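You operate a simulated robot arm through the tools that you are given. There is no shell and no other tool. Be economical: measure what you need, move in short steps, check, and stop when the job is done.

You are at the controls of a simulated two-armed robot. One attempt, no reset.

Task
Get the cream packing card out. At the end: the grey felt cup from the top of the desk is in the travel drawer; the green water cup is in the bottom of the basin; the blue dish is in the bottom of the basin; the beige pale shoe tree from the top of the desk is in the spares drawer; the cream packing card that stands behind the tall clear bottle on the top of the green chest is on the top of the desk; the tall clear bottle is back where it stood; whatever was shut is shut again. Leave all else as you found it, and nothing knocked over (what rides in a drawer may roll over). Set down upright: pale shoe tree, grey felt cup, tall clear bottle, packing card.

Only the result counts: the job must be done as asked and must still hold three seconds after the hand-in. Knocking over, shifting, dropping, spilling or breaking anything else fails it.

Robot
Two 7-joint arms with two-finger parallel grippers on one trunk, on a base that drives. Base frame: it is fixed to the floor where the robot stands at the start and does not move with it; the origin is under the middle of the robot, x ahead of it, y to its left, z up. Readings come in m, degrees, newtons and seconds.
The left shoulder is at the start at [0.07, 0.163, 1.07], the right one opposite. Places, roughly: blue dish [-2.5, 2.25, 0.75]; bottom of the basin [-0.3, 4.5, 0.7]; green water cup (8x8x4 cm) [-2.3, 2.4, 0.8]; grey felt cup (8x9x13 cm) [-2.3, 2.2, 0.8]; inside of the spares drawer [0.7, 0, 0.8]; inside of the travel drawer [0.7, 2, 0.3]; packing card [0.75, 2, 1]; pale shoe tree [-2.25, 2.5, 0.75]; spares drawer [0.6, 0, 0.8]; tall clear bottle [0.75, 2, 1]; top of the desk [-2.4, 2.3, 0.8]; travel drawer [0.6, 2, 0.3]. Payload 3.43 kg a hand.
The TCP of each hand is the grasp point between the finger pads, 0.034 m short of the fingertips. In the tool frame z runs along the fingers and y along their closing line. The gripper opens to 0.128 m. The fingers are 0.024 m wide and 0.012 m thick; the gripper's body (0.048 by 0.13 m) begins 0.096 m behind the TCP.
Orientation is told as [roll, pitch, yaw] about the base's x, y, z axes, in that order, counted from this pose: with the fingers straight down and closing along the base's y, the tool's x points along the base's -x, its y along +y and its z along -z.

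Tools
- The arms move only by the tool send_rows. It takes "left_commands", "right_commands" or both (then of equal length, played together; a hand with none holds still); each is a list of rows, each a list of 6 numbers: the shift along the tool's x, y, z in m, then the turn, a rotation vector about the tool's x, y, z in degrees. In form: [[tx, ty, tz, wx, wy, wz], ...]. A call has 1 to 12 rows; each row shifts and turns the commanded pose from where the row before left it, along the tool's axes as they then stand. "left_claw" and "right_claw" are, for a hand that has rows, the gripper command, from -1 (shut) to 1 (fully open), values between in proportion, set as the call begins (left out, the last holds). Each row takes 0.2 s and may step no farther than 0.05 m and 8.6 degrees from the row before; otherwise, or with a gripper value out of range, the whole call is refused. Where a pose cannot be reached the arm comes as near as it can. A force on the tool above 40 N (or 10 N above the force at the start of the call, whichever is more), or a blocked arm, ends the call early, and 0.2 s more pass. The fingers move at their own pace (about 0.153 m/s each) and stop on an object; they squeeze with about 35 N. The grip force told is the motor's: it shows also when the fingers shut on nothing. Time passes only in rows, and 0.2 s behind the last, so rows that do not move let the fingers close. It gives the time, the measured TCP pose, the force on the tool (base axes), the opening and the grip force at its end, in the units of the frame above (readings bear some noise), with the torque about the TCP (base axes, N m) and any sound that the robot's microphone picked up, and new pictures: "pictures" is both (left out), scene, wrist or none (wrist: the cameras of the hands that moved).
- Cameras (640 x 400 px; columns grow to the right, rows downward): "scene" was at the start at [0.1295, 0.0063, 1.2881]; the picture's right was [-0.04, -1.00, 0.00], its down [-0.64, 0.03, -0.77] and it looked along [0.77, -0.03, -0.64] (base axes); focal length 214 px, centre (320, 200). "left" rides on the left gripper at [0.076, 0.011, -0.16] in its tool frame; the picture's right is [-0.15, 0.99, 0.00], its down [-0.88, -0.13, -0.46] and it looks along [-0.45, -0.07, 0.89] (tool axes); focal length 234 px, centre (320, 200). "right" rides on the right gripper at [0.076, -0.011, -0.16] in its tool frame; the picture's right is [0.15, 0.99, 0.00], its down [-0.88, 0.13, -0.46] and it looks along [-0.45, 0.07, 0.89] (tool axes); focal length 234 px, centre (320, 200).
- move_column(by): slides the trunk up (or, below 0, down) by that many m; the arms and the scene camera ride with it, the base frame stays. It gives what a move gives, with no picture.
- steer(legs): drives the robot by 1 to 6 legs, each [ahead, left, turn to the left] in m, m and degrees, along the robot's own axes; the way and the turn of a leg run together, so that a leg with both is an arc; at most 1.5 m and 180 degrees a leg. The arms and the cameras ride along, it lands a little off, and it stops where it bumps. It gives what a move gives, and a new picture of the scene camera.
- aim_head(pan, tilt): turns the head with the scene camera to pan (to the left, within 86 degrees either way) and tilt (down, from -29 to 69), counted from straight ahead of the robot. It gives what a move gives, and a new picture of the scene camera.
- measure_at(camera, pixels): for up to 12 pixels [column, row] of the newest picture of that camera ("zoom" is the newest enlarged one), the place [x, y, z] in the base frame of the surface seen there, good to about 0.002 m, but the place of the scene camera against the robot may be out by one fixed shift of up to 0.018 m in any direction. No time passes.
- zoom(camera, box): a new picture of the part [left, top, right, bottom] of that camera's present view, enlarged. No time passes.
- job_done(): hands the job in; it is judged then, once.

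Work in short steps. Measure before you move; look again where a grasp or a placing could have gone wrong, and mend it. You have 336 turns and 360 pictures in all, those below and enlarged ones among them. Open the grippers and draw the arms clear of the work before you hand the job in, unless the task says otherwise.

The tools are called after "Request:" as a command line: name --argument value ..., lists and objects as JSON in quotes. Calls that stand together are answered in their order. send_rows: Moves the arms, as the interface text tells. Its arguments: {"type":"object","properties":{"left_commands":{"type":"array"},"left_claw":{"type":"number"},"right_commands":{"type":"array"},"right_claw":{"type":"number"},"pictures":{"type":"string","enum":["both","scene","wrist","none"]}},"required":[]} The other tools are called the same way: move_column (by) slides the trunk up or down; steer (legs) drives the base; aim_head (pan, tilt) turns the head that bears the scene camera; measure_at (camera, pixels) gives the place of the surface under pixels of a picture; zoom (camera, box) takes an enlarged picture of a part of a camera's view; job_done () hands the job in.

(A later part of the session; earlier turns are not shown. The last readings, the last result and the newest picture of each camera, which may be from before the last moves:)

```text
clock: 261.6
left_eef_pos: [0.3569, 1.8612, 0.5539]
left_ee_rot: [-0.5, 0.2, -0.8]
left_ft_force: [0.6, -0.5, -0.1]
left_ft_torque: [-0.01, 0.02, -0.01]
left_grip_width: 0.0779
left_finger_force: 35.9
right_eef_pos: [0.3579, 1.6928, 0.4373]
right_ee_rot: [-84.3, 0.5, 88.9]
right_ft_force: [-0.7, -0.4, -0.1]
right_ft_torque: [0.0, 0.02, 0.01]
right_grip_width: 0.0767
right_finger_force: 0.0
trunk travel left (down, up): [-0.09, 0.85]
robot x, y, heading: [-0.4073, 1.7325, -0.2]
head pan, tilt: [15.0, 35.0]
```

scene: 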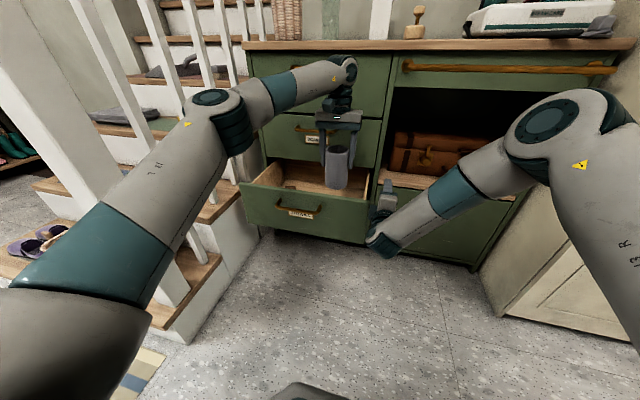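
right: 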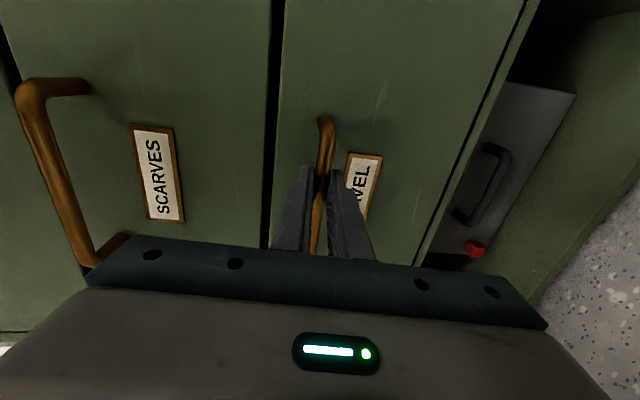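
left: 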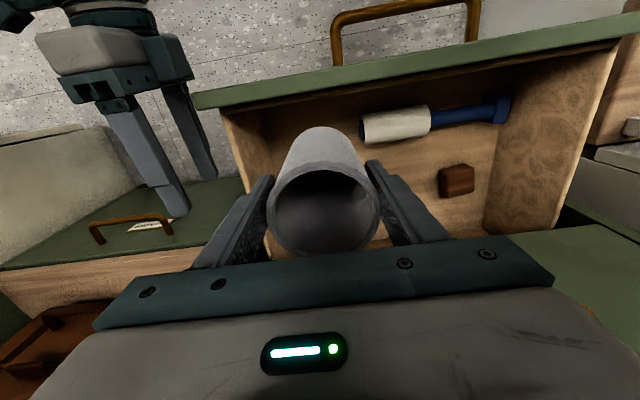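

The cup is over the free part. I lower it to about 1 cm above the drawer's floor.

Request:
send_rows --left_commands '[[0, 0, 0.03, 0, 0, 0], [0, 0, 0.04, 0, 0, 0], [0, 0, 0.04, 0, 0, 0], [0, 0, 0.03, 0, 0, 0], [0, 0, 0.01, 0, 0, 0], [0, 0, 0, 0, 0, 0]]' --pictures "both"

```text
clock: 263.0
left_eef_pos: [0.3567, 1.8614, 0.4042]
left_ee_rot: [-0.5, 0.0, -0.7]
left_ft_force: [0.5, -0.3, -0.3]
left_ft_torque: [0.01, -0.01, -0.01]
left_grip_width: 0.0779
left_finger_force: 35.3
right_eef_pos: [0.357, 1.6927, 0.4365]
right_ee_rot: [-84.3, 0.5, 89.0]
right_ft_force: [-0.4, 0.3, 0.5]
right_ft_torque: [-0.01, -0.02, 0.0]
right_grip_width: 0.0771
right_finger_force: 0.1
trunk travel left (down, up): [-0.09, 0.85]
robot x, y, heading: [-0.4075, 1.7302, -0.2]
head pan, tilt: [15.0, 35.0]
```

scene: 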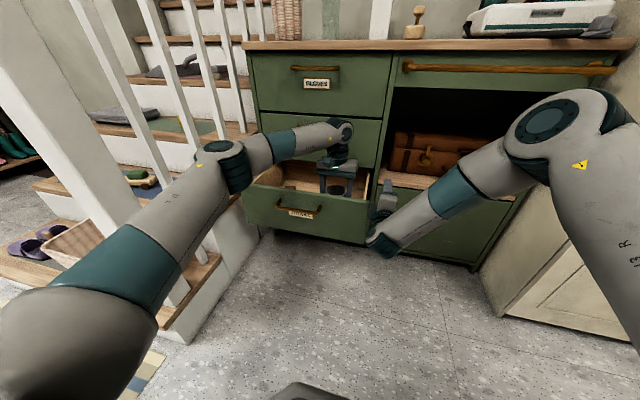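
left: 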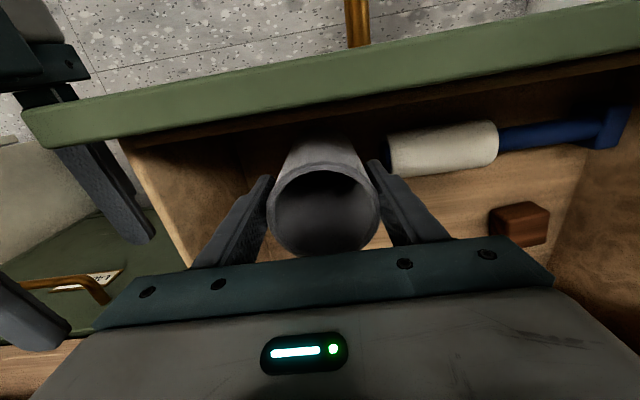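

I lower the last centimetre finely.

Request:
send_rows --left_commands '[[0, 0, 0.004, 0, 0, 0], [0, 0, 0.002, 0, 0, 0], [0, 0, 0.0015, 0, 0, 0], [0, 0, 0.0015, 0, 0, 0], [0, 0, 0.001, 0, 0, 0], [0, 0, 0, 0, 0, 0]]' --pictures "none"

```text
clock: 264.4
left_eef_pos: [0.3569, 1.8613, 0.3938]
left_ee_rot: [-0.5, 0.0, -0.7]
left_ft_force: [0.3, 1.4, 7.3]
left_ft_torque: [0.38, -0.14, 0.08]
left_grip_width: 0.0781
left_finger_force: 35.2
right_eef_pos: [0.3573, 1.6928, 0.4379]
right_ee_rot: [-84.3, 0.5, 88.9]
right_ft_force: [0.4, 0.1, -0.5]
right_ft_torque: [-0.04, -0.03, -0.02]
right_grip_width: 0.0766
right_finger_force: 0.1
trunk travel left (down, up): [-0.09, 0.85]
robot x, y, heading: [-0.4118, 1.732, -0.2]
head pan, tilt: [15.0, 35.0]
```

Contact at 7 N. I open a little (to ~0.1 m) and rise straight out.

Request:
send_rows --left_commands '[[0, 0, 0, 0, 0, 0], [0, 0, 0, 0, 0, 0], [0, 0, -0.01, 0, 0, 0], [0, 0, -0.02, 0, 0, 0], [0, 0, -0.04, 0, 0, 0], [0, 0, -0.045, 0, 0, 0], [0, 0, -0.045, 0, 0, 0], [0, 0, -0.045, 0, 0, 0], [0, 0, 0, 0, 0, 0]]' --left_claw 0.55 --pictures "both"

```text
clock: 266.4
left_eef_pos: [0.3569, 1.8641, 0.5984]
left_ee_rot: [-0.5, 0.1, -0.7]
left_ft_force: [-0.9, 0.2, 0.1]
left_ft_torque: [0.02, -0.01, 0.0]
left_grip_width: 0.0992
left_finger_force: 0.0
right_eef_pos: [0.357, 1.6915, 0.4373]
right_ee_rot: [-84.2, 0.5, 88.9]
right_ft_force: [-0.1, -0.1, 0.5]
right_ft_torque: [0.01, 0.0, 0.01]
right_grip_width: 0.0768
right_finger_force: 0.2
trunk travel left (down, up): [-0.09, 0.85]
robot x, y, heading: [-0.4104, 1.7305, -0.3]
head pan, tilt: [15.0, 35.0]
```

scene: 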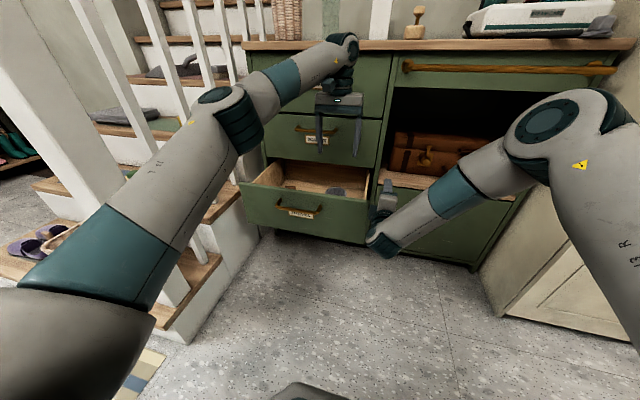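
left: 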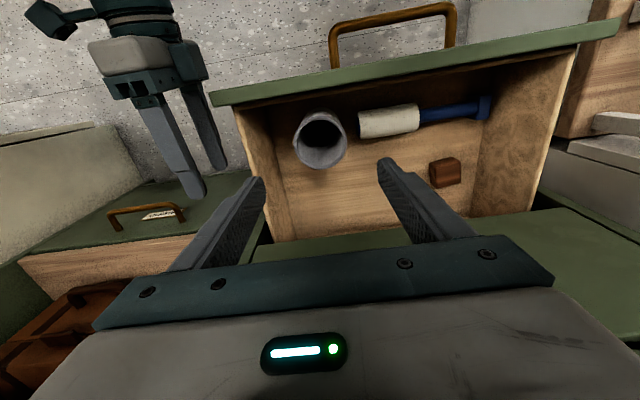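

The cup stands upright in the drawer. I raise the left hand clear, back off the base 0.27 m, and close the right fingers to push the drawer shut.

Request:
send_rows --left_commands '[[0, 0, -0.03, 0, 0, 0], [0.01, 0, -0.04, 0, 0, 0], [0.02, 0, -0.04, 0, 0, 0], [0.02, 0, -0.03, 0, 0, 0], [0, 0, 0, 0, 0, 0]]' --right_commands '[[0, 0, 0, 0, 0, 0], [0, 0, 0, 0, 0, 0], [0, 0, 0, 0, 0, 0], [0, 0, 0, 0, 0, 0], [0, 0, 0, 0, 0, 0]]' --right_claw -1 --pictures "none"

Request:
steer --legs '[[-0.3, 0, 0]]'

```text
clock: 267.6
left_eef_pos: [0.3056, 1.865, 0.7378]
left_ee_rot: [-0.5, 0.1, -0.7]
left_ft_force: [0.4, -0.6, -0.9]
left_ft_torque: [-0.03, 0.01, -0.01]
left_grip_width: 0.0989
left_finger_force: 0.1
right_eef_pos: [0.3572, 1.6935, 0.4364]
right_ee_rot: [-84.3, 0.5, 88.9]
right_ft_force: [-0.6, 0.2, -0.1]
right_ft_torque: [-0.02, 0.02, -0.02]
right_grip_width: 0.0
right_finger_force: 33.3
trunk travel left (down, up): [-0.09, 0.85]
robot x, y, heading: [-0.4108, 1.7307, -0.3]
head pan, tilt: [15.0, 35.0]
```

```text
clock: 269.7
left_eef_pos: [0.0049, 1.8673, 0.7382]
left_ee_rot: [-0.5, 0.0, -0.6]
left_ft_force: [0.2, 0.2, -0.5]
left_ft_torque: [0.04, -0.02, 0.0]
left_grip_width: 0.0993
left_finger_force: 0.1
right_eef_pos: [0.0571, 1.6948, 0.4373]
right_ee_rot: [-84.3, 0.6, 89.1]
right_ft_force: [0.1, 0.3, 0.6]
right_ft_torque: [0.0, 0.01, 0.0]
right_grip_width: 0.0004
right_finger_force: 33.6
trunk travel left (down, up): [-0.09, 0.85]
robot x, y, heading: [-0.7113, 1.733, -0.3]
head pan, tilt: [15.0, 35.0]
```

scene: 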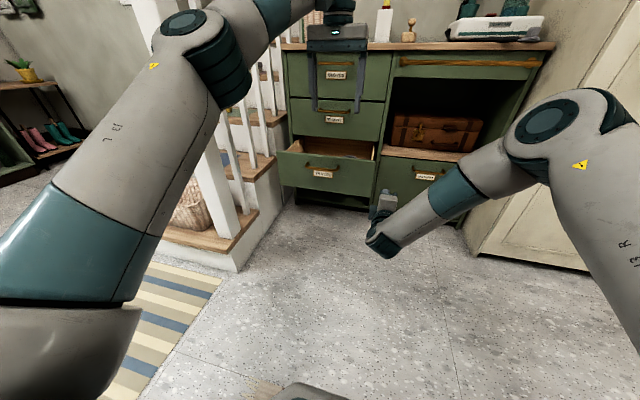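

I bring the closed right hand before the middle of the drawer's front, under its handle.

Request:
send_rows --right_commands '[[-0.0386, 0.0089, 0.0149, 0, 0, 0], [-0.0386, 0.0089, 0.0149, 0, 0, 0], [-0.0386, 0.0089, 0.0149, 0, 0, 0], [-0.0386, 0.0089, 0.0149, 0, 0, 0], [-0.0386, 0.0089, 0.0149, 0, 0, 0], [-0.0386, 0.0089, 0.0149, 0, 0, 0], [-0.0386, 0.0089, 0.0149, 0, 0, 0], [0, 0, 0, 0, 0, 0]]' --pictures "both"

```text
clock: 271.5
left_eef_pos: [0.0045, 1.8678, 0.7381]
left_ee_rot: [-0.6, 0.1, -0.5]
left_ft_force: [-0.7, -0.1, 0.1]
left_ft_torque: [-0.02, 0.02, 0.05]
left_grip_width: 0.0992
left_finger_force: 0.0
right_eef_pos: [0.1426, 1.9333, 0.373]
right_ee_rot: [-84.2, 0.6, 89.1]
right_ft_force: [-0.3, 1.2, 0.8]
right_ft_torque: [0.02, 0.0, -0.01]
right_grip_width: 0.0
right_finger_force: 32.6
right hand out of reach, approached as far as the arm can: row 7
trunk travel left (down, up): [-0.09, 0.85]
robot x, y, heading: [-0.709, 1.7313, -0.4]
head pan, tilt: [15.0, 35.0]
```

scene: 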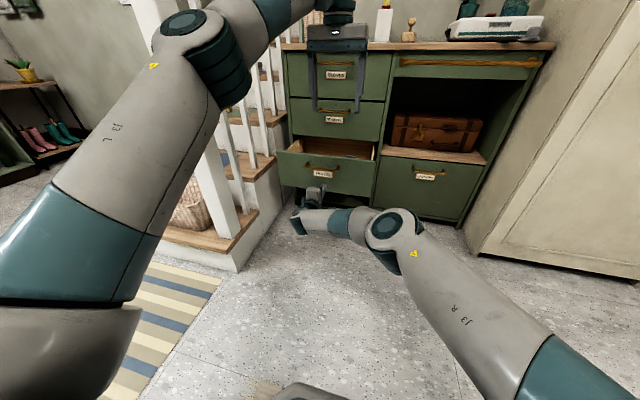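
right: 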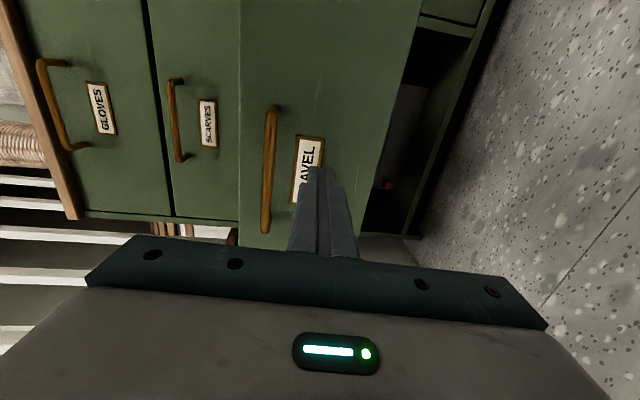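

The tip points at the label area below the handle. I drive forward to push the drawer shut.

Request:
steer --legs '[[0.25, 0, 0]]'

```text
clock: 273.3
left_eef_pos: [0.2534, 1.8699, 0.7372]
left_ee_rot: [-0.4, 0.1, -0.4]
left_ft_force: [-1.2, -0.5, 0.2]
left_ft_torque: [0.02, -0.02, 0.04]
left_grip_width: 0.0991
left_finger_force: 0.0
right_eef_pos: [0.3924, 1.9343, 0.3725]
right_ee_rot: [-84.1, 0.5, 89.3]
right_ft_force: [-0.2, -0.6, 0.5]
right_ft_torque: [-0.01, 0.02, 0.01]
right_grip_width: 0.0001
right_finger_force: 32.6
trunk travel left (down, up): [-0.09, 0.85]
robot x, y, heading: [-0.4624, 1.7311, -0.1]
head pan, tilt: [15.0, 35.0]
```

scene: 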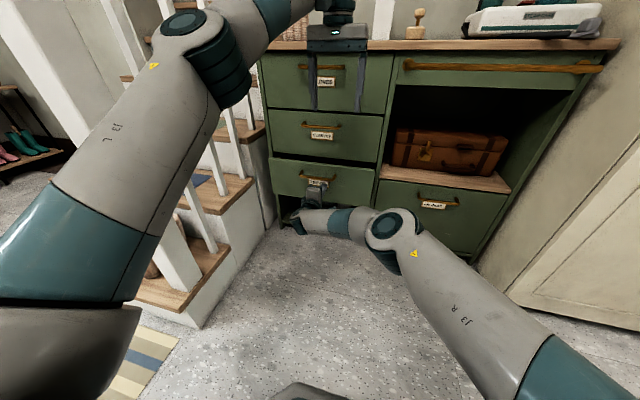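

The drawer is nearly shut (tip at 0.426, closed face 0.4915). I push the remaining 7 cm.

Request:
steer --legs '[[0.075, 0, 0]]'

Request:
zoom --camera "scene" --box '[255, 110, 395, 240]'

```text
clock: 274.4
left_eef_pos: [0.3217, 1.8685, 0.7364]
left_ee_rot: [-0.5, 0.1, -0.4]
left_ft_force: [-0.8, 0.8, 0.5]
left_ft_torque: [-0.01, -0.02, 0.0]
left_grip_width: 0.099
left_finger_force: 0.1
right_eef_pos: [0.4565, 1.9337, 0.3713]
right_ee_rot: [-84.3, 0.5, 88.8]
right_ft_force: [-4.1, -2.0, -0.5]
right_ft_torque: [0.06, -0.05, -0.03]
right_grip_width: 0.0
right_finger_force: 32.9
trunk travel left (down, up): [-0.09, 0.85]
robot x, y, heading: [-0.3917, 1.734, 0.2]
head pan, tilt: [15.0, 35.0]
stopped in leg 1: the force on the tool passed its limit (the readings are from after the stop); the commanded pose is now the measured one
```

scene: 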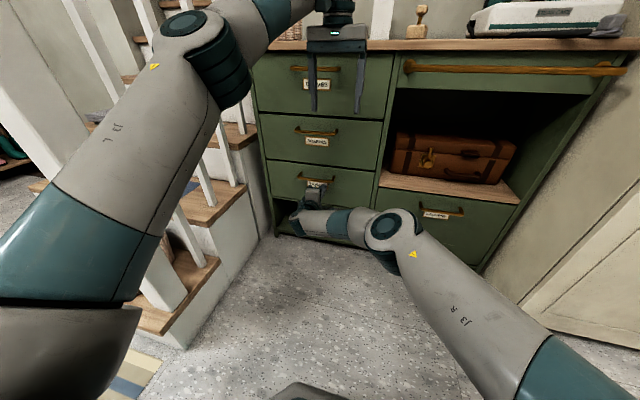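

```text
3.08 times, centred on (325, 175) of scene
```

zoom: 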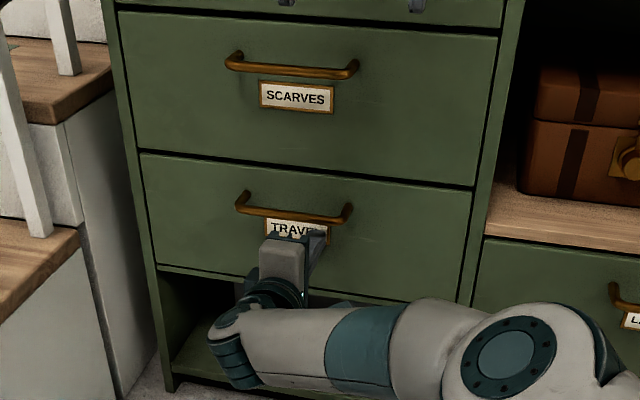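

The travel drawer is flush shut. I back off, raise the trunk, and turn the right hand back to tool-down.

Request:
steer --legs '[[-0.4, 0, 0]]'

Request:
move_column --by 0.4

Request:
send_rows --right_commands '[[0.04, 0, 0, 0, 0, 8.2], [0.04, 0, 0, 0, 0, 8.2], [0.03, 0.02, 0, 0, 0, 8.2], [0.03, 0.02, 0, 0, 0, 8.2], [0, 0, 0, 0, 0, 8.2], [0, 0, 0, 0, 0, 8.2], [0, 0, 0, 0, 0, 8.2], [0, 0, 0, 0, 0, 8.2], [0, 0, 0, 0, 0, 8.2], [0, 0, 0, 0, 0, 8.2], [0, 0, 0, 0, 0, 8]]' --right_claw 0.4 --pictures "none"

Request:
send_rows --right_commands '[[0, 0, 0, 0, 8.5, 0], [0, 0, 0, 0, 8.5, 0], [0, 0, 0, 0, 8.5, 0], [0, 0, 0, 0, 8.5, 0], [0, 0, 0, 0, 8.5, 0], [0, 0, 0, 0, 8.5, 0], [0, 0, 0, 0, 8.5, 0], [0, 0, 0, 0, 8.5, 0], [0, 0, 0, 0, 8.5, 0], [0, 0, 0, 0, 8, 0], [0, 0, 0, 0, 0, 0]]' --pictures "scene"

```text
clock: 276.9
left_eef_pos: [-0.087, 1.8656, 0.7373]
left_ee_rot: [-0.5, 0.1, -1.0]
left_ft_force: [-0.6, 0.5, 0.8]
left_ft_torque: [0.0, 0.0, 0.0]
left_grip_width: 0.0989
left_finger_force: 0.0
right_eef_pos: [0.049, 1.9289, 0.3711]
right_ee_rot: [-84.2, 0.4, 88.2]
right_ft_force: [-0.7, 0.2, -0.4]
right_ft_torque: [0.01, 0.01, 0.0]
right_grip_width: 0.0
right_finger_force: 32.9
trunk travel left (down, up): [-0.09, 0.85]
robot x, y, heading: [-0.8014, 1.7353, -0.5]
head pan, tilt: [15.0, 35.0]
```

scene: 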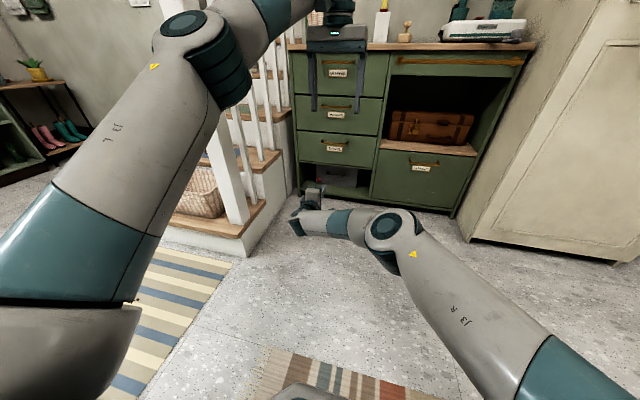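

```text
clock: 280.8
left_eef_pos: [-0.0866, 1.8655, 1.1365]
left_ee_rot: [-0.5, 0.1, -1.0]
left_ft_force: [0.9, 0.2, -0.4]
left_ft_torque: [0.0, 0.02, 0.02]
left_grip_width: 0.0994
left_finger_force: 0.0
right_eef_pos: [0.0479, 1.9289, 0.7695]
right_ee_rot: [-84.2, 0.4, 88.2]
right_ft_force: [0.7, 0.2, 0.5]
right_ft_torque: [0.03, 0.0, -0.01]
right_grip_width: 0.0002
right_finger_force: 33.2
trunk travel left (down, up): [-0.49, 0.45]
robot x, y, heading: [-0.804, 1.7318, -0.7]
head pan, tilt: [15.0, 35.0]
```

```text
clock: 283.2
left_eef_pos: [-0.087, 1.8644, 1.1362]
left_ee_rot: [-0.5, 0.1, -1.0]
left_ft_force: [-0.5, 0.0, 0.5]
left_ft_torque: [0.01, 0.01, -0.02]
left_grip_width: 0.0992
left_finger_force: 0.1
right_eef_pos: [0.0372, 1.8073, 0.7079]
right_ee_rot: [-3.8, -84.2, 1.8]
right_ft_force: [0.7, -1.3, -0.6]
right_ft_torque: [-0.02, -0.03, 0.07]
right_grip_width: 0.0895
right_finger_force: 0.1
trunk travel left (down, up): [-0.49, 0.45]
robot x, y, heading: [-0.8021, 1.7352, -0.8]
head pan, tilt: [15.0, 35.0]
```

```text
clock: 285.6
left_eef_pos: [-0.086, 1.864, 1.1358]
left_ee_rot: [-0.4, 0.2, -1.1]
left_ft_force: [-0.1, -0.4, -1.1]
left_ft_torque: [0.02, -0.01, 0.01]
left_grip_width: 0.0995
left_finger_force: 0.0
right_eef_pos: [-0.0357, 1.7946, 0.7134]
right_ee_rot: [-0.4, 0.4, -1.9]
right_ft_force: [1.4, -0.3, 0.1]
right_ft_torque: [0.03, 0.01, -0.01]
right_grip_width: 0.0896
right_finger_force: 0.0
right hand out of reach, approached as far as the arm can: row 8, 9, 10
trunk travel left (down, up): [-0.49, 0.45]
robot x, y, heading: [-0.8041, 1.7319, -0.7]
head pan, tilt: [15.0, 35.0]
```

scene: 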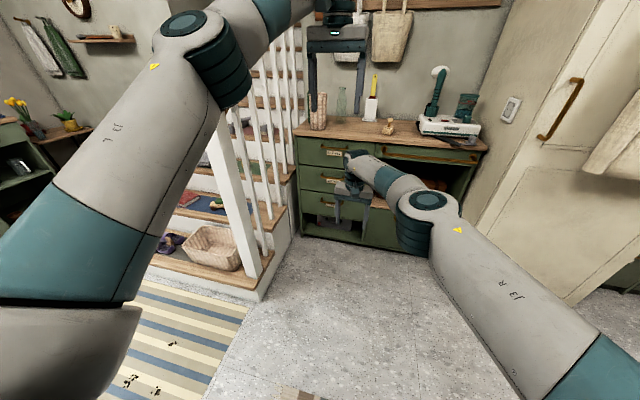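

I raise the trunk and the right hand, then turn it by −9° to match the tree's orientation.

Request:
move_column --by 0.2

Request:
send_rows --right_commands '[[0, -0.02, -0.035, 0, 0, 4.5], [0, -0.02, -0.04, 0, 0, 4.5], [0, -0.02, -0.04, 0, 0, 0], [0, -0.02, -0.04, 0, 0, 0], [0, 0, -0.03, 0, 0, 0], [0, 0, 0, 0, 0, 0]]' --right_claw 0.4 --pictures "none"

Request:
steer --legs '[[0.58, 0, 0.7]]'

Request:
aim_head --pan 0 --tilt 40

```text
clock: 287.7
left_eef_pos: [-0.0874, 1.8643, 1.3364]
left_ee_rot: [-0.4, 0.1, -1.0]
left_ft_force: [0.0, -0.8, 0.1]
left_ft_torque: [0.01, -0.02, 0.01]
left_grip_width: 0.0991
left_finger_force: 0.1
right_eef_pos: [-0.0358, 1.7972, 0.9133]
right_ee_rot: [-0.5, 0.3, -1.9]
right_ft_force: [0.0, 0.7, -0.5]
right_ft_torque: [0.02, -0.01, -0.01]
right_grip_width: 0.0895
right_finger_force: 0.0
trunk travel left (down, up): [-0.69, 0.25]
robot x, y, heading: [-0.8044, 1.7332, -0.6]
head pan, tilt: [15.0, 35.0]
```

```text
clock: 289.1
left_eef_pos: [-0.0864, 1.8648, 1.3357]
left_ee_rot: [-0.6, 0.2, -0.9]
left_ft_force: [-0.3, -0.4, 0.2]
left_ft_torque: [0.01, 0.0, 0.0]
left_grip_width: 0.0991
left_finger_force: 0.1
right_eef_pos: [-0.044, 1.7163, 1.0996]
right_ee_rot: [-0.5, 0.2, -10.7]
right_ft_force: [0.7, -0.3, 0.1]
right_ft_torque: [0.01, -0.02, 0.04]
right_grip_width: 0.0896
right_finger_force: 0.0
trunk travel left (down, up): [-0.69, 0.25]
robot x, y, heading: [-0.8026, 1.7359, -0.7]
head pan, tilt: [15.0, 35.0]
```

```text
clock: 292.4
left_eef_pos: [0.4785, 1.8689, 1.3368]
left_ee_rot: [-0.6, 0.1, -0.5]
left_ft_force: [-0.4, 0.3, -0.5]
left_ft_torque: [0.01, 0.0, 0.01]
left_grip_width: 0.099
left_finger_force: 0.2
right_eef_pos: [0.5212, 1.7219, 1.0983]
right_ee_rot: [-0.6, 0.2, -10.1]
right_ft_force: [-0.2, 0.0, -0.4]
right_ft_torque: [-0.01, 0.02, 0.01]
right_grip_width: 0.0896
right_finger_force: 0.0
trunk travel left (down, up): [-0.69, 0.25]
robot x, y, heading: [-0.2376, 1.7289, -0.0]
head pan, tilt: [15.0, 35.0]
```

scene: 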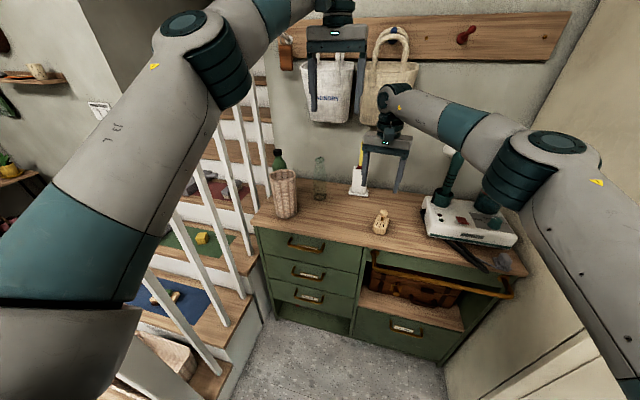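

```text
clock: 293.1
left_eef_pos: [0.4797, 1.8689, 1.336]
left_ee_rot: [-0.6, 0.1, -0.4]
left_ft_force: [1.0, 0.2, -0.3]
left_ft_torque: [0.01, 0.0, 0.02]
left_grip_width: 0.0993
left_finger_force: 0.1
right_eef_pos: [0.5217, 1.7225, 1.0985]
right_ee_rot: [-0.5, 0.2, -10.2]
right_ft_force: [0.4, -0.9, -0.1]
right_ft_torque: [0.02, -0.03, 0.01]
right_grip_width: 0.0894
right_finger_force: 0.0
trunk travel left (down, up): [-0.69, 0.25]
robot x, y, heading: [-0.2366, 1.7338, 0.0]
head pan, tilt: [0.0, 40.0]
```

scene: 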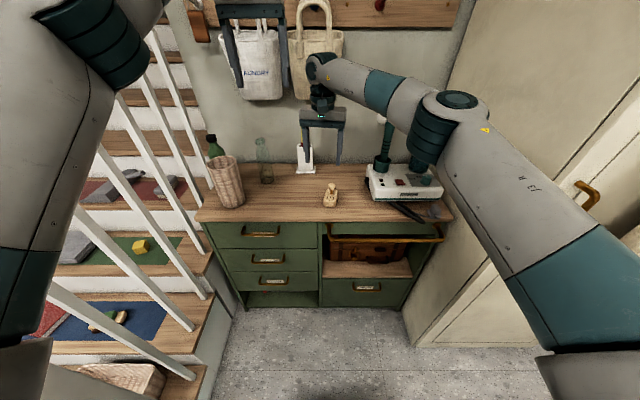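

I move over the tree and lower to just above the grasp height.

Request:
send_rows --right_commands '[[-0.025, -0.013, 0, 0, 0, 0.8], [-0.0258, -0.0134, 0.02, 0, 0, 0], [0, 0, 0.04, 0, 0, 0], [0, 0, 0.045, 0, 0, 0], [0, 0, 0.04, 0, 0, 0], [0, 0, 0.02, 0, 0, 0], [0, 0, 0, 0, 0, 0]]' --right_claw 0.4 --pictures "wrist"

```text
clock: 294.8
left_eef_pos: [0.4792, 1.87, 1.3367]
left_ee_rot: [-0.5, 0.1, -0.4]
left_ft_force: [0.4, 0.4, 0.1]
left_ft_torque: [-0.02, 0.02, 0.04]
left_grip_width: 0.099
left_finger_force: 0.0
right_eef_pos: [0.567, 1.6848, 0.9336]
right_ee_rot: [-0.6, 0.2, -11.1]
right_ft_force: [-0.4, -0.4, 0.1]
right_ft_torque: [0.01, 0.02, -0.02]
right_grip_width: 0.0901
right_finger_force: 0.0
trunk travel left (down, up): [-0.69, 0.25]
robot x, y, heading: [-0.235, 1.7277, -0.0]
head pan, tilt: [0.0, 40.0]
```

right: 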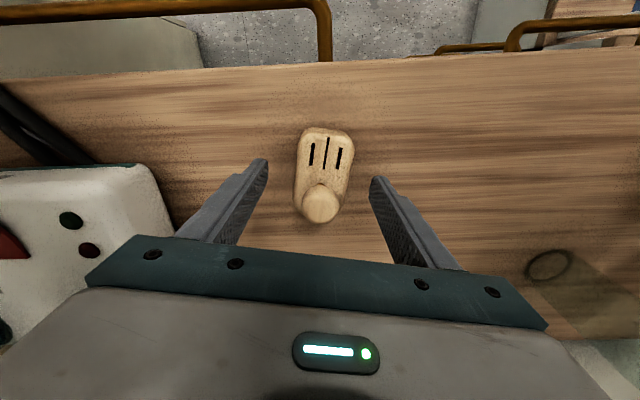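

The tree is centred between the fingers. I lower 3.2 cm, close and lift.

Request:
send_rows --right_commands '[[0, 0, 0.015, 0, 0, 0], [0, 0, 0.0165, 0, 0, 0], [0, 0, 0, 0, 0, 0]]' --pictures "none"

Request:
send_rows --right_commands '[[0, 0, 0, 0, 0, 0], [0, 0, 0, 0, 0, 0], [0, 0, 0, 0, 0, 0]]' --right_claw -1 --pictures "none"

Request:
send_rows --right_commands '[[0, 0, -0.015, 0, 0, 0], [0, 0, -0.03, 0, 0, 0], [0, 0, -0.04, 0, 0, 0], [0, 0, -0.04, 0, 0, 0], [0, 0, -0.04, 0, 0, 0], [0, 0, -0.02, 0, 0, 0], [0, 0, 0, 0, 0, 0]]' --pictures "both"

```text
clock: 295.6
left_eef_pos: [0.479, 1.8687, 1.3365]
left_ee_rot: [-0.5, 0.1, -0.5]
left_ft_force: [1.0, 0.4, 0.5]
left_ft_torque: [-0.02, 0.01, 0.01]
left_grip_width: 0.0994
left_finger_force: 0.1
right_eef_pos: [0.5657, 1.6846, 0.9025]
right_ee_rot: [-0.5, 0.2, -11.0]
right_ft_force: [0.7, 0.3, 0.2]
right_ft_torque: [-0.01, 0.02, 0.02]
right_grip_width: 0.0897
right_finger_force: 0.0
trunk travel left (down, up): [-0.69, 0.25]
robot x, y, heading: [-0.2349, 1.7295, -0.2]
head pan, tilt: [0.0, 40.0]
```

```text
clock: 296.4
left_eef_pos: [0.4784, 1.8689, 1.3362]
left_ee_rot: [-0.4, 0.1, -0.4]
left_ft_force: [-0.2, 0.3, -0.9]
left_ft_torque: [0.0, -0.02, 0.01]
left_grip_width: 0.0992
left_finger_force: 0.1
right_eef_pos: [0.5663, 1.685, 0.903]
right_ee_rot: [-0.5, 0.3, -11.1]
right_ft_force: [1.0, 0.5, 1.7]
right_ft_torque: [0.12, 0.0, -0.05]
right_grip_width: 0.0505
right_finger_force: 35.0
trunk travel left (down, up): [-0.69, 0.25]
robot x, y, heading: [-0.2374, 1.7337, -0.0]
head pan, tilt: [0.0, 40.0]
```

```text
clock: 297.9
left_eef_pos: [0.4789, 1.868, 1.337]
left_ee_rot: [-0.5, 0.2, -0.5]
left_ft_force: [-0.4, -0.1, -0.8]
left_ft_torque: [0.01, 0.04, 0.0]
left_grip_width: 0.0993
left_finger_force: 0.0
right_eef_pos: [0.5673, 1.6859, 1.0865]
right_ee_rot: [-0.4, 0.1, -11.0]
right_ft_force: [-0.5, -0.2, -1.3]
right_ft_torque: [0.0, 0.04, 0.03]
right_grip_width: 0.0504
right_finger_force: 34.9
trunk travel left (down, up): [-0.69, 0.25]
robot x, y, heading: [-0.2337, 1.7309, -0.3]
head pan, tilt: [0.0, 40.0]
```

scene: 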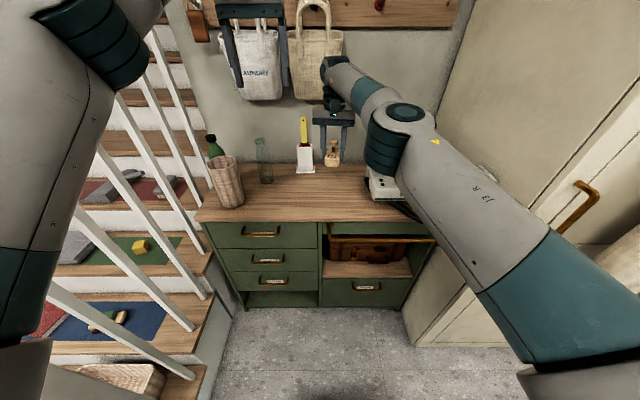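
right: 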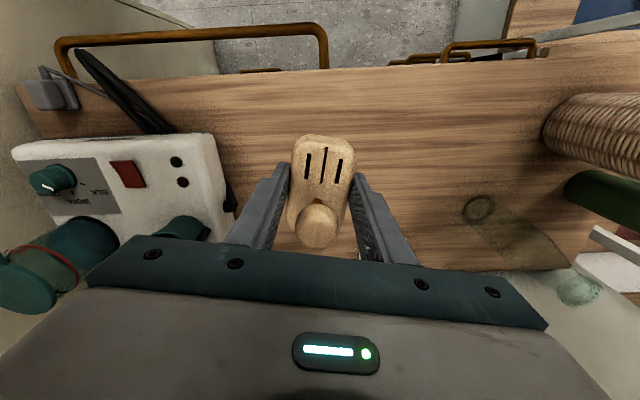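

Tree in hand. I back off and drive right to the spares bench.

Request:
steer --legs '[[-0.75, 0, 0], [0, -1.4, 0], [0, -0.3, 0]]'

Request:
aim_head --pan 0 --tilt 30

```text
clock: 310.2
left_eef_pos: [-0.3006, 0.1703, 1.3367]
left_ee_rot: [-0.5, 0.1, -2.1]
left_ft_force: [-0.4, -0.6, -0.8]
left_ft_torque: [0.01, 0.01, 0.0]
left_grip_width: 0.0991
left_finger_force: 0.0
right_eef_pos: [-0.2186, -0.0147, 1.0871]
right_ee_rot: [-0.5, 0.2, -12.7]
right_ft_force: [0.4, 0.3, -1.0]
right_ft_torque: [-0.02, 0.04, -0.03]
right_grip_width: 0.05
right_finger_force: 35.4
trunk travel left (down, up): [-0.69, 0.25]
robot x, y, heading: [-1.0168, 0.0532, -1.9]
head pan, tilt: [0.0, 40.0]
```

scene: 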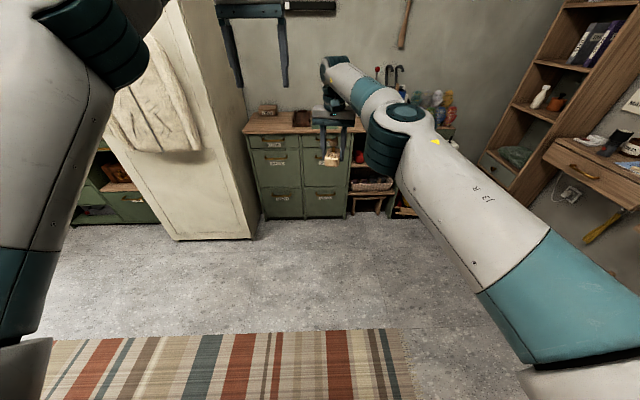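

```text
clock: 310.9
left_eef_pos: [-0.3005, 0.1691, 1.3364]
left_ee_rot: [-0.5, 0.1, -2.1]
left_ft_force: [0.1, 0.0, 0.1]
left_ft_torque: [0.03, 0.02, 0.0]
left_grip_width: 0.0993
left_finger_force: 0.2
right_eef_pos: [-0.2173, -0.0173, 1.086]
right_ee_rot: [-0.5, 0.2, -12.8]
right_ft_force: [0.0, -0.3, -1.6]
right_ft_torque: [-0.02, 0.03, 0.0]
right_grip_width: 0.0499
right_finger_force: 35.0
trunk travel left (down, up): [-0.69, 0.25]
robot x, y, heading: [-1.0207, 0.0551, -2.1]
head pan, tilt: [0.0, 30.0]
```

scene: 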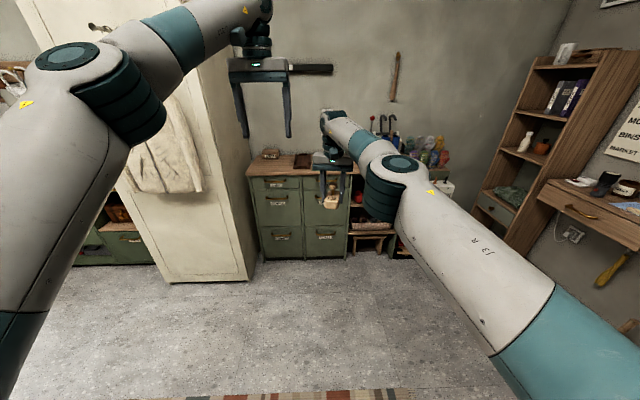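

The right arm hides the spares drawer; I move the right hand 0.27 m to the right.

Request:
send_rows --right_commands '[[0, -0.04, 0, 0, 0, 0], [0, -0.045, 0, 0, 0, 0], [0, -0.045, 0, 0, 0, 0], [0, -0.045, 0, 0, 0, 0], [0, -0.045, 0, 0, 0, 0], [0, -0.04, 0, 0, 0, 0], [0, 0, 0, 0, 0, 0]]' --pictures "scene"

Request:
zoom --camera "scene" --box '[240, 140, 360, 260]'

```text
clock: 312.5
left_eef_pos: [-0.2989, 0.1696, 1.3363]
left_ee_rot: [-0.4, 0.1, -2.1]
left_ft_force: [0.1, 0.0, 0.6]
left_ft_torque: [-0.03, 0.0, 0.02]
left_grip_width: 0.0994
left_finger_force: 0.0
right_eef_pos: [-0.2749, -0.27, 1.0907]
right_ee_rot: [-0.5, 0.2, -12.8]
right_ft_force: [0.1, -0.1, -0.7]
right_ft_torque: [-0.03, 0.03, 0.01]
right_grip_width: 0.05
right_finger_force: 35.0
trunk travel left (down, up): [-0.69, 0.25]
robot x, y, heading: [-1.0184, 0.0564, -1.8]
head pan, tilt: [0.0, 30.0]
```

scene: 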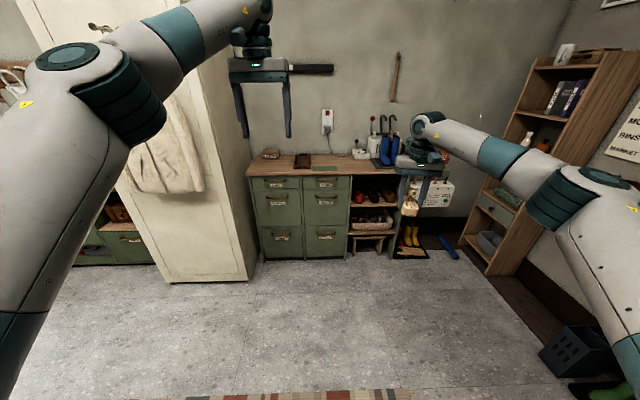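

```text
3.33 times, centred on (300, 200) of scene
```

zoom: 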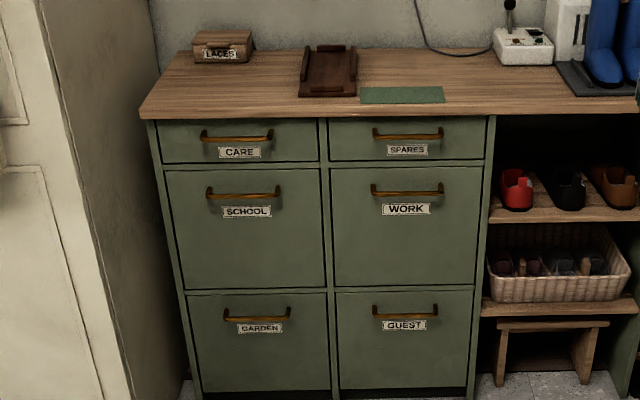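

Request:
measure_at --camera "zoom" --pixels '[[408, 135], [385, 137], [432, 134], [408, 150], [328, 120], [487, 118], [328, 160], [484, 158], [150, 105], [400, 112], [400, 90]]'

```text
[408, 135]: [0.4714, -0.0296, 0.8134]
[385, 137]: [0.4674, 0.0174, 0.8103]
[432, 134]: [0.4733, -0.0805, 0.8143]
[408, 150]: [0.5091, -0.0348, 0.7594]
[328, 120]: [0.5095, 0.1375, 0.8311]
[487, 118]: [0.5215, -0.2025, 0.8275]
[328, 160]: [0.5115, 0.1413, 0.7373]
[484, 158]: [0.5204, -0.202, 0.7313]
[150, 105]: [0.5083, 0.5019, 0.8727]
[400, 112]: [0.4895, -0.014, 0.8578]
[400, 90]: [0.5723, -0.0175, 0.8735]
```

Spares handle at about (0.472, −0.03, 0.812), just under the worktop's overhang. I straighten the heading and turn the left hand to point forward, closing vertically.

Request:
steer --legs '[[0, 0, 1.9]]'

Request:
send_rows --left_commands '[[0, 0, 0, 0, -8.5, 0], [0, 0, 0, 0, -8.5, 0], [0, 0, 0, 0, -8.5, 0], [0, 0, 0, 0, -8.5, 0], [0, 0, 0, 0, -8.5, 0], [0, 0, 0, 0, -8.5, 0], [0, 0, 0, 0, -8.5, 0], [0, 0, 0, 0, -8.5, 0], [0, 0, 0, 0, -8.5, 0], [0, 0, 0, 0, -8.5, 0], [0, 0, 0, 0, 0, 0]]' --pictures "none"

Request:
send_rows --left_commands '[[0, 0, 0, 0, 0, 8.2], [0, 0, 0, 0, 0, 8.2], [0, 0, 0, 0, 0, 8.2], [0, 0, 0, 0, 0, 8.2], [0, 0, 0, 0, 0, 8.2], [0, 0, 0, 0, 0, 8.2], [0, 0, 0, 0, 0, 8.2], [0, 0, 0, 0, 0, 8.2], [0, 0, 0, 0, 0, 8.2], [0, 0, 0, 0, 0, 8.2], [0, 0, 0, 0, 0, 8]]' --left_claw -0.4 --pictures "none"

Request:
move_column --by -0.2

```text
clock: 313.2
left_eef_pos: [-0.3046, 0.1901, 1.3364]
left_ee_rot: [-0.4, 0.1, -0.2]
left_ft_force: [-0.4, -0.2, -0.3]
left_ft_torque: [0.03, -0.01, 0.0]
left_grip_width: 0.0993
left_finger_force: 0.1
right_eef_pos: [-0.2654, -0.2467, 1.0898]
right_ee_rot: [-0.5, 0.2, -11.0]
right_ft_force: [0.5, 0.3, -0.6]
right_ft_torque: [0.03, 0.01, -0.03]
right_grip_width: 0.0501
right_finger_force: 35.0
trunk travel left (down, up): [-0.69, 0.25]
robot x, y, heading: [-1.0219, 0.0537, -0.3]
head pan, tilt: [0.0, 30.0]
```

scene: 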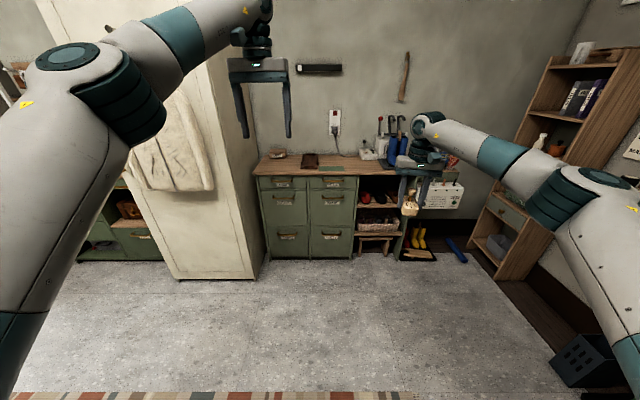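

```text
clock: 315.6
left_eef_pos: [-0.3051, 0.1918, 1.336]
left_ee_rot: [-5.3, -84.9, 5.0]
left_ft_force: [-0.9, 0.2, 0.4]
left_ft_torque: [-0.02, -0.01, -0.01]
left_grip_width: 0.0991
left_finger_force: 0.1
right_eef_pos: [-0.2648, -0.246, 1.0902]
right_ee_rot: [-0.4, 0.2, -11.0]
right_ft_force: [0.4, 0.6, -0.3]
right_ft_torque: [-0.01, -0.01, 0.04]
right_grip_width: 0.05
right_finger_force: 35.3
trunk travel left (down, up): [-0.69, 0.25]
robot x, y, heading: [-1.0211, 0.0536, -0.2]
head pan, tilt: [0.0, 30.0]
```

```text
clock: 318.1
left_eef_pos: [-0.3045, 0.1917, 1.3384]
left_ee_rot: [84.9, -0.3, -90.5]
left_ft_force: [0.1, -0.6, 0.4]
left_ft_torque: [0.01, -0.03, 0.03]
left_grip_width: 0.0383
left_finger_force: 0.0
right_eef_pos: [-0.2658, -0.2458, 1.0905]
right_ee_rot: [-0.6, 0.2, -11.0]
right_ft_force: [-0.3, -0.4, -1.7]
right_ft_torque: [-0.01, 0.0, 0.04]
right_grip_width: 0.0503
right_finger_force: 35.2
trunk travel left (down, up): [-0.69, 0.25]
robot x, y, heading: [-1.0175, 0.0516, 0.3]
head pan, tilt: [0.0, 30.0]
```

```text
clock: 320.2
left_eef_pos: [-0.3047, 0.1909, 1.1365]
left_ee_rot: [84.9, -0.4, -90.3]
left_ft_force: [0.7, -0.3, 1.0]
left_ft_torque: [-0.03, -0.01, -0.01]
left_grip_width: 0.0386
left_finger_force: 0.0
right_eef_pos: [-0.2655, -0.2456, 0.8919]
right_ee_rot: [-0.5, 0.1, -11.0]
right_ft_force: [-0.4, 0.0, -0.2]
right_ft_torque: [-0.02, -0.02, -0.02]
right_grip_width: 0.0502
right_finger_force: 34.9
trunk travel left (down, up): [-0.49, 0.45]
robot x, y, heading: [-1.0177, 0.0561, -0.3]
head pan, tilt: [0.0, 30.0]
```

Now the left hand goes to the handle's height and side, while the right rises a bit.

Request:
send_rows --left_commands '[[-0.0244, -0.0356, 0, 0, 0, 0], [-0.0244, -0.0356, 0, 0, 0, 0], [-0.0244, -0.0356, 0, 0, 0, 0], [-0.0244, -0.0356, 0, 0, 0, 0], [-0.0244, -0.0356, 0, 0, 0, 0], [-0.0244, -0.0356, 0, 0, 0, 0], [-0.0244, -0.0356, 0, 0, 0, 0], [-0.0244, -0.0356, 0, 0, 0, 0], [-0.0244, -0.0356, 0, 0, 0, 0], [0, 0, 0, 0, 0, 0]]' --right_commands '[[0, -0.01, -0.02, 0, 0, 0], [0, -0.01, -0.02, 0, 0, 0], [0, -0.01, -0.02, 0, 0, 0], [0, -0.01, -0.02, 0, 0, 0], [0, -0.01, -0.02, 0, 0, 0], [0, -0.01, -0.02, 0, 0, 0], [0, -0.01, -0.02, 0, 0, 0], [0, -0.01, -0.02, 0, 0, 0], [0, 0, 0, 0, 0, 0], [0, 0, 0, 0, 0, 0]]' --pictures "both"

```text
clock: 322.4
left_eef_pos: [-0.3332, -0.0303, 0.8208]
left_ee_rot: [85.0, -0.5, -90.2]
left_ft_force: [0.8, 0.2, -0.1]
left_ft_torque: [-0.01, 0.01, -0.04]
left_grip_width: 0.0384
left_finger_force: 0.1
right_eef_pos: [-0.2796, -0.3227, 1.052]
right_ee_rot: [-0.6, 0.3, -11.1]
right_ft_force: [-0.4, 0.2, -0.5]
right_ft_torque: [0.03, 0.0, 0.0]
right_grip_width: 0.0502
right_finger_force: 34.8
trunk travel left (down, up): [-0.49, 0.45]
robot x, y, heading: [-1.0195, 0.0551, -0.2]
head pan, tilt: [0.0, 30.0]
```

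scene: 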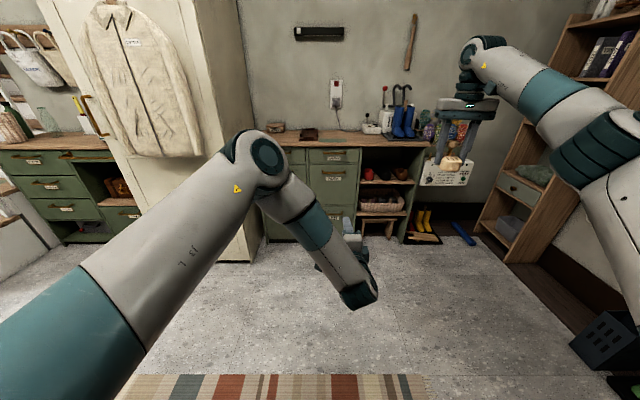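
right: 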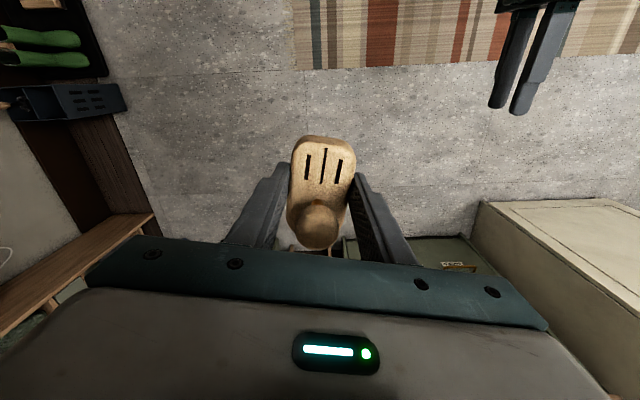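
left: 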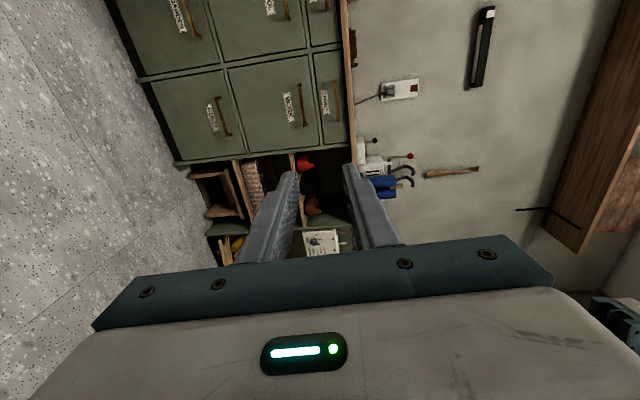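

In the left view the SPARES handle is at about (337,100). I measure it.

Request:
zoom --camera "left" --box '[290, 50, 370, 150]'

Request:
measure_at --camera "zoom" --pixels '[[380, 180], [375, 160], [385, 210], [370, 140], [320, 200], [330, 300], [440, 200], [420, 250]]'

```text
4.00 times, centred on (330, 100) of left
```

zoom: 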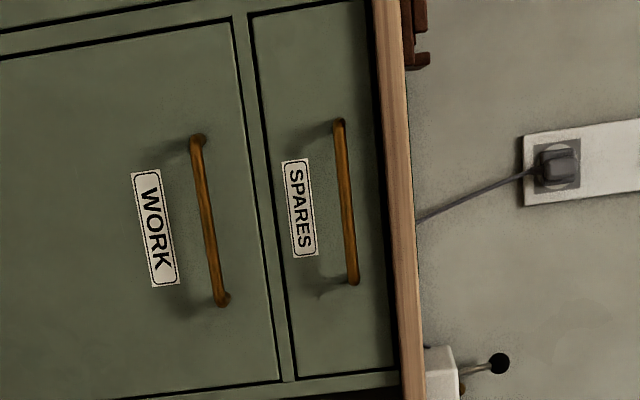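

```text
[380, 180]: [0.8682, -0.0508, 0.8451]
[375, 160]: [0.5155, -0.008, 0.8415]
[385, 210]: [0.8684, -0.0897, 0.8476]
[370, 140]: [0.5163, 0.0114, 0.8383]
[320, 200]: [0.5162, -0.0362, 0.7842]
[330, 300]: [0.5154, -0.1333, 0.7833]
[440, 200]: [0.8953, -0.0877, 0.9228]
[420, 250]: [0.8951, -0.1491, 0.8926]
```

I measure the bar itself.

Request:
measure_at --camera "zoom" --pixels '[[342, 150], [345, 180], [347, 210], [350, 245], [352, 275], [355, 200], [390, 200], [398, 200], [406, 200], [300, 210]]'

```text
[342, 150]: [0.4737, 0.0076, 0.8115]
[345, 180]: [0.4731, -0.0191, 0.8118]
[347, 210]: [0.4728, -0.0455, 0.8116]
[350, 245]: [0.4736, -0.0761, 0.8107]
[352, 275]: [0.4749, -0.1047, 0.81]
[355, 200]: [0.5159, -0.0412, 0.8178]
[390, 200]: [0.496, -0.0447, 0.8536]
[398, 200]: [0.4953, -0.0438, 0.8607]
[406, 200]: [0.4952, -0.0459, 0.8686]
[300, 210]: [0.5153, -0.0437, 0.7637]
```

Bar front x 0.473, z 0.811, centre y −0.04; overhang bottom z≈0.85. I correct height and side and drive 0.68 m ahead.

Request:
send_rows --left_commands '[[-0.008, -0.008, 0, 0, 0, 0], [0, 0, 0, 0, 0, 0]]' --pictures "none"

Request:
steer --legs '[[0.68, 0, 0.2]]'

Request:
zoom --camera "left" --box '[200, 60, 440, 260]'

```text
clock: 323.0
left_eef_pos: [-0.3344, -0.0383, 0.8118]
left_ee_rot: [84.9, -0.5, -90.2]
left_ft_force: [0.0, -0.8, -0.6]
left_ft_torque: [-0.02, -0.01, 0.02]
left_grip_width: 0.0382
left_finger_force: 0.1
right_eef_pos: [-0.2792, -0.3223, 1.0525]
right_ee_rot: [-0.5, 0.3, -11.0]
right_ft_force: [0.0, -0.3, -1.2]
right_ft_torque: [0.02, 0.02, 0.0]
right_grip_width: 0.05
right_finger_force: 34.9
trunk travel left (down, up): [-0.49, 0.45]
robot x, y, heading: [-1.0195, 0.0552, -0.0]
head pan, tilt: [0.0, 30.0]
```

```text
clock: 326.8
left_eef_pos: [0.3447, -0.0458, 0.8119]
left_ee_rot: [84.8, -0.4, -90.7]
left_ft_force: [0.5, -0.2, -0.8]
left_ft_torque: [-0.01, -0.02, 0.02]
left_grip_width: 0.0384
left_finger_force: 0.0
right_eef_pos: [0.398, -0.3303, 1.0518]
right_ee_rot: [-0.5, 0.3, -11.3]
right_ft_force: [0.3, 0.1, 0.0]
right_ft_torque: [0.0, 0.02, -0.01]
right_grip_width: 0.0505
right_finger_force: 34.5
trunk travel left (down, up): [-0.49, 0.45]
robot x, y, heading: [-0.3427, 0.0489, -0.4]
head pan, tilt: [0.0, 30.0]
```

scene: 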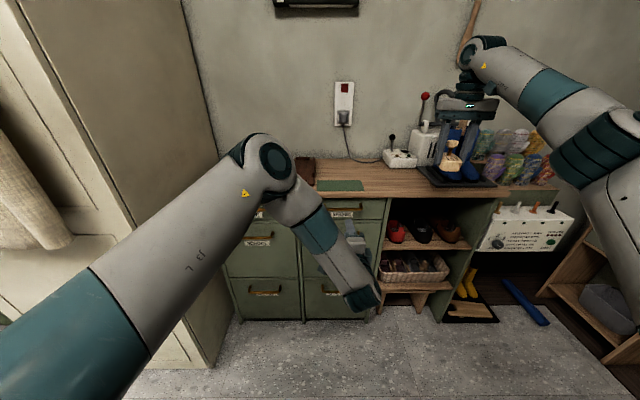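

```text
2.00 times, centred on (320, 160) of left
```

zoom: 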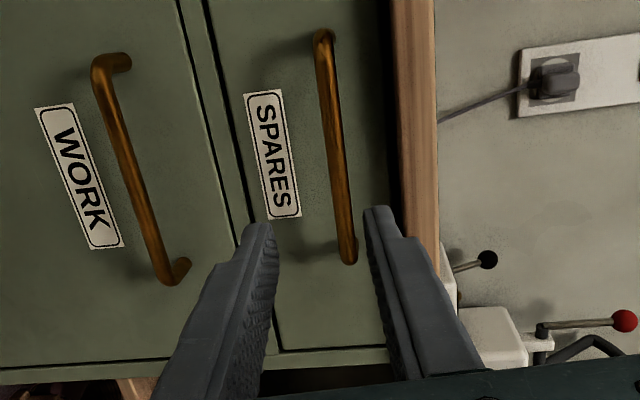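

I measure bar and fingertips in this view.

Request:
measure_at --camera "zoom" --pixels '[[330, 100], [336, 150], [343, 210], [348, 250], [270, 240], [372, 225], [400, 150], [262, 228], [380, 215], [392, 150]]'

```text
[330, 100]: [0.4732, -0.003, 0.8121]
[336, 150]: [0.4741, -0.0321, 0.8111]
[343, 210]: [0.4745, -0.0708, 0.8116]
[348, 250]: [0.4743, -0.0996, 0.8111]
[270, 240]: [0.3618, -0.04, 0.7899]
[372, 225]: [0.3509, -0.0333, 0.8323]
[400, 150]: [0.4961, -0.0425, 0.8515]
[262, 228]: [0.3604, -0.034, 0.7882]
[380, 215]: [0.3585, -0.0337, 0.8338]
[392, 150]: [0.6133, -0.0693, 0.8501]
```

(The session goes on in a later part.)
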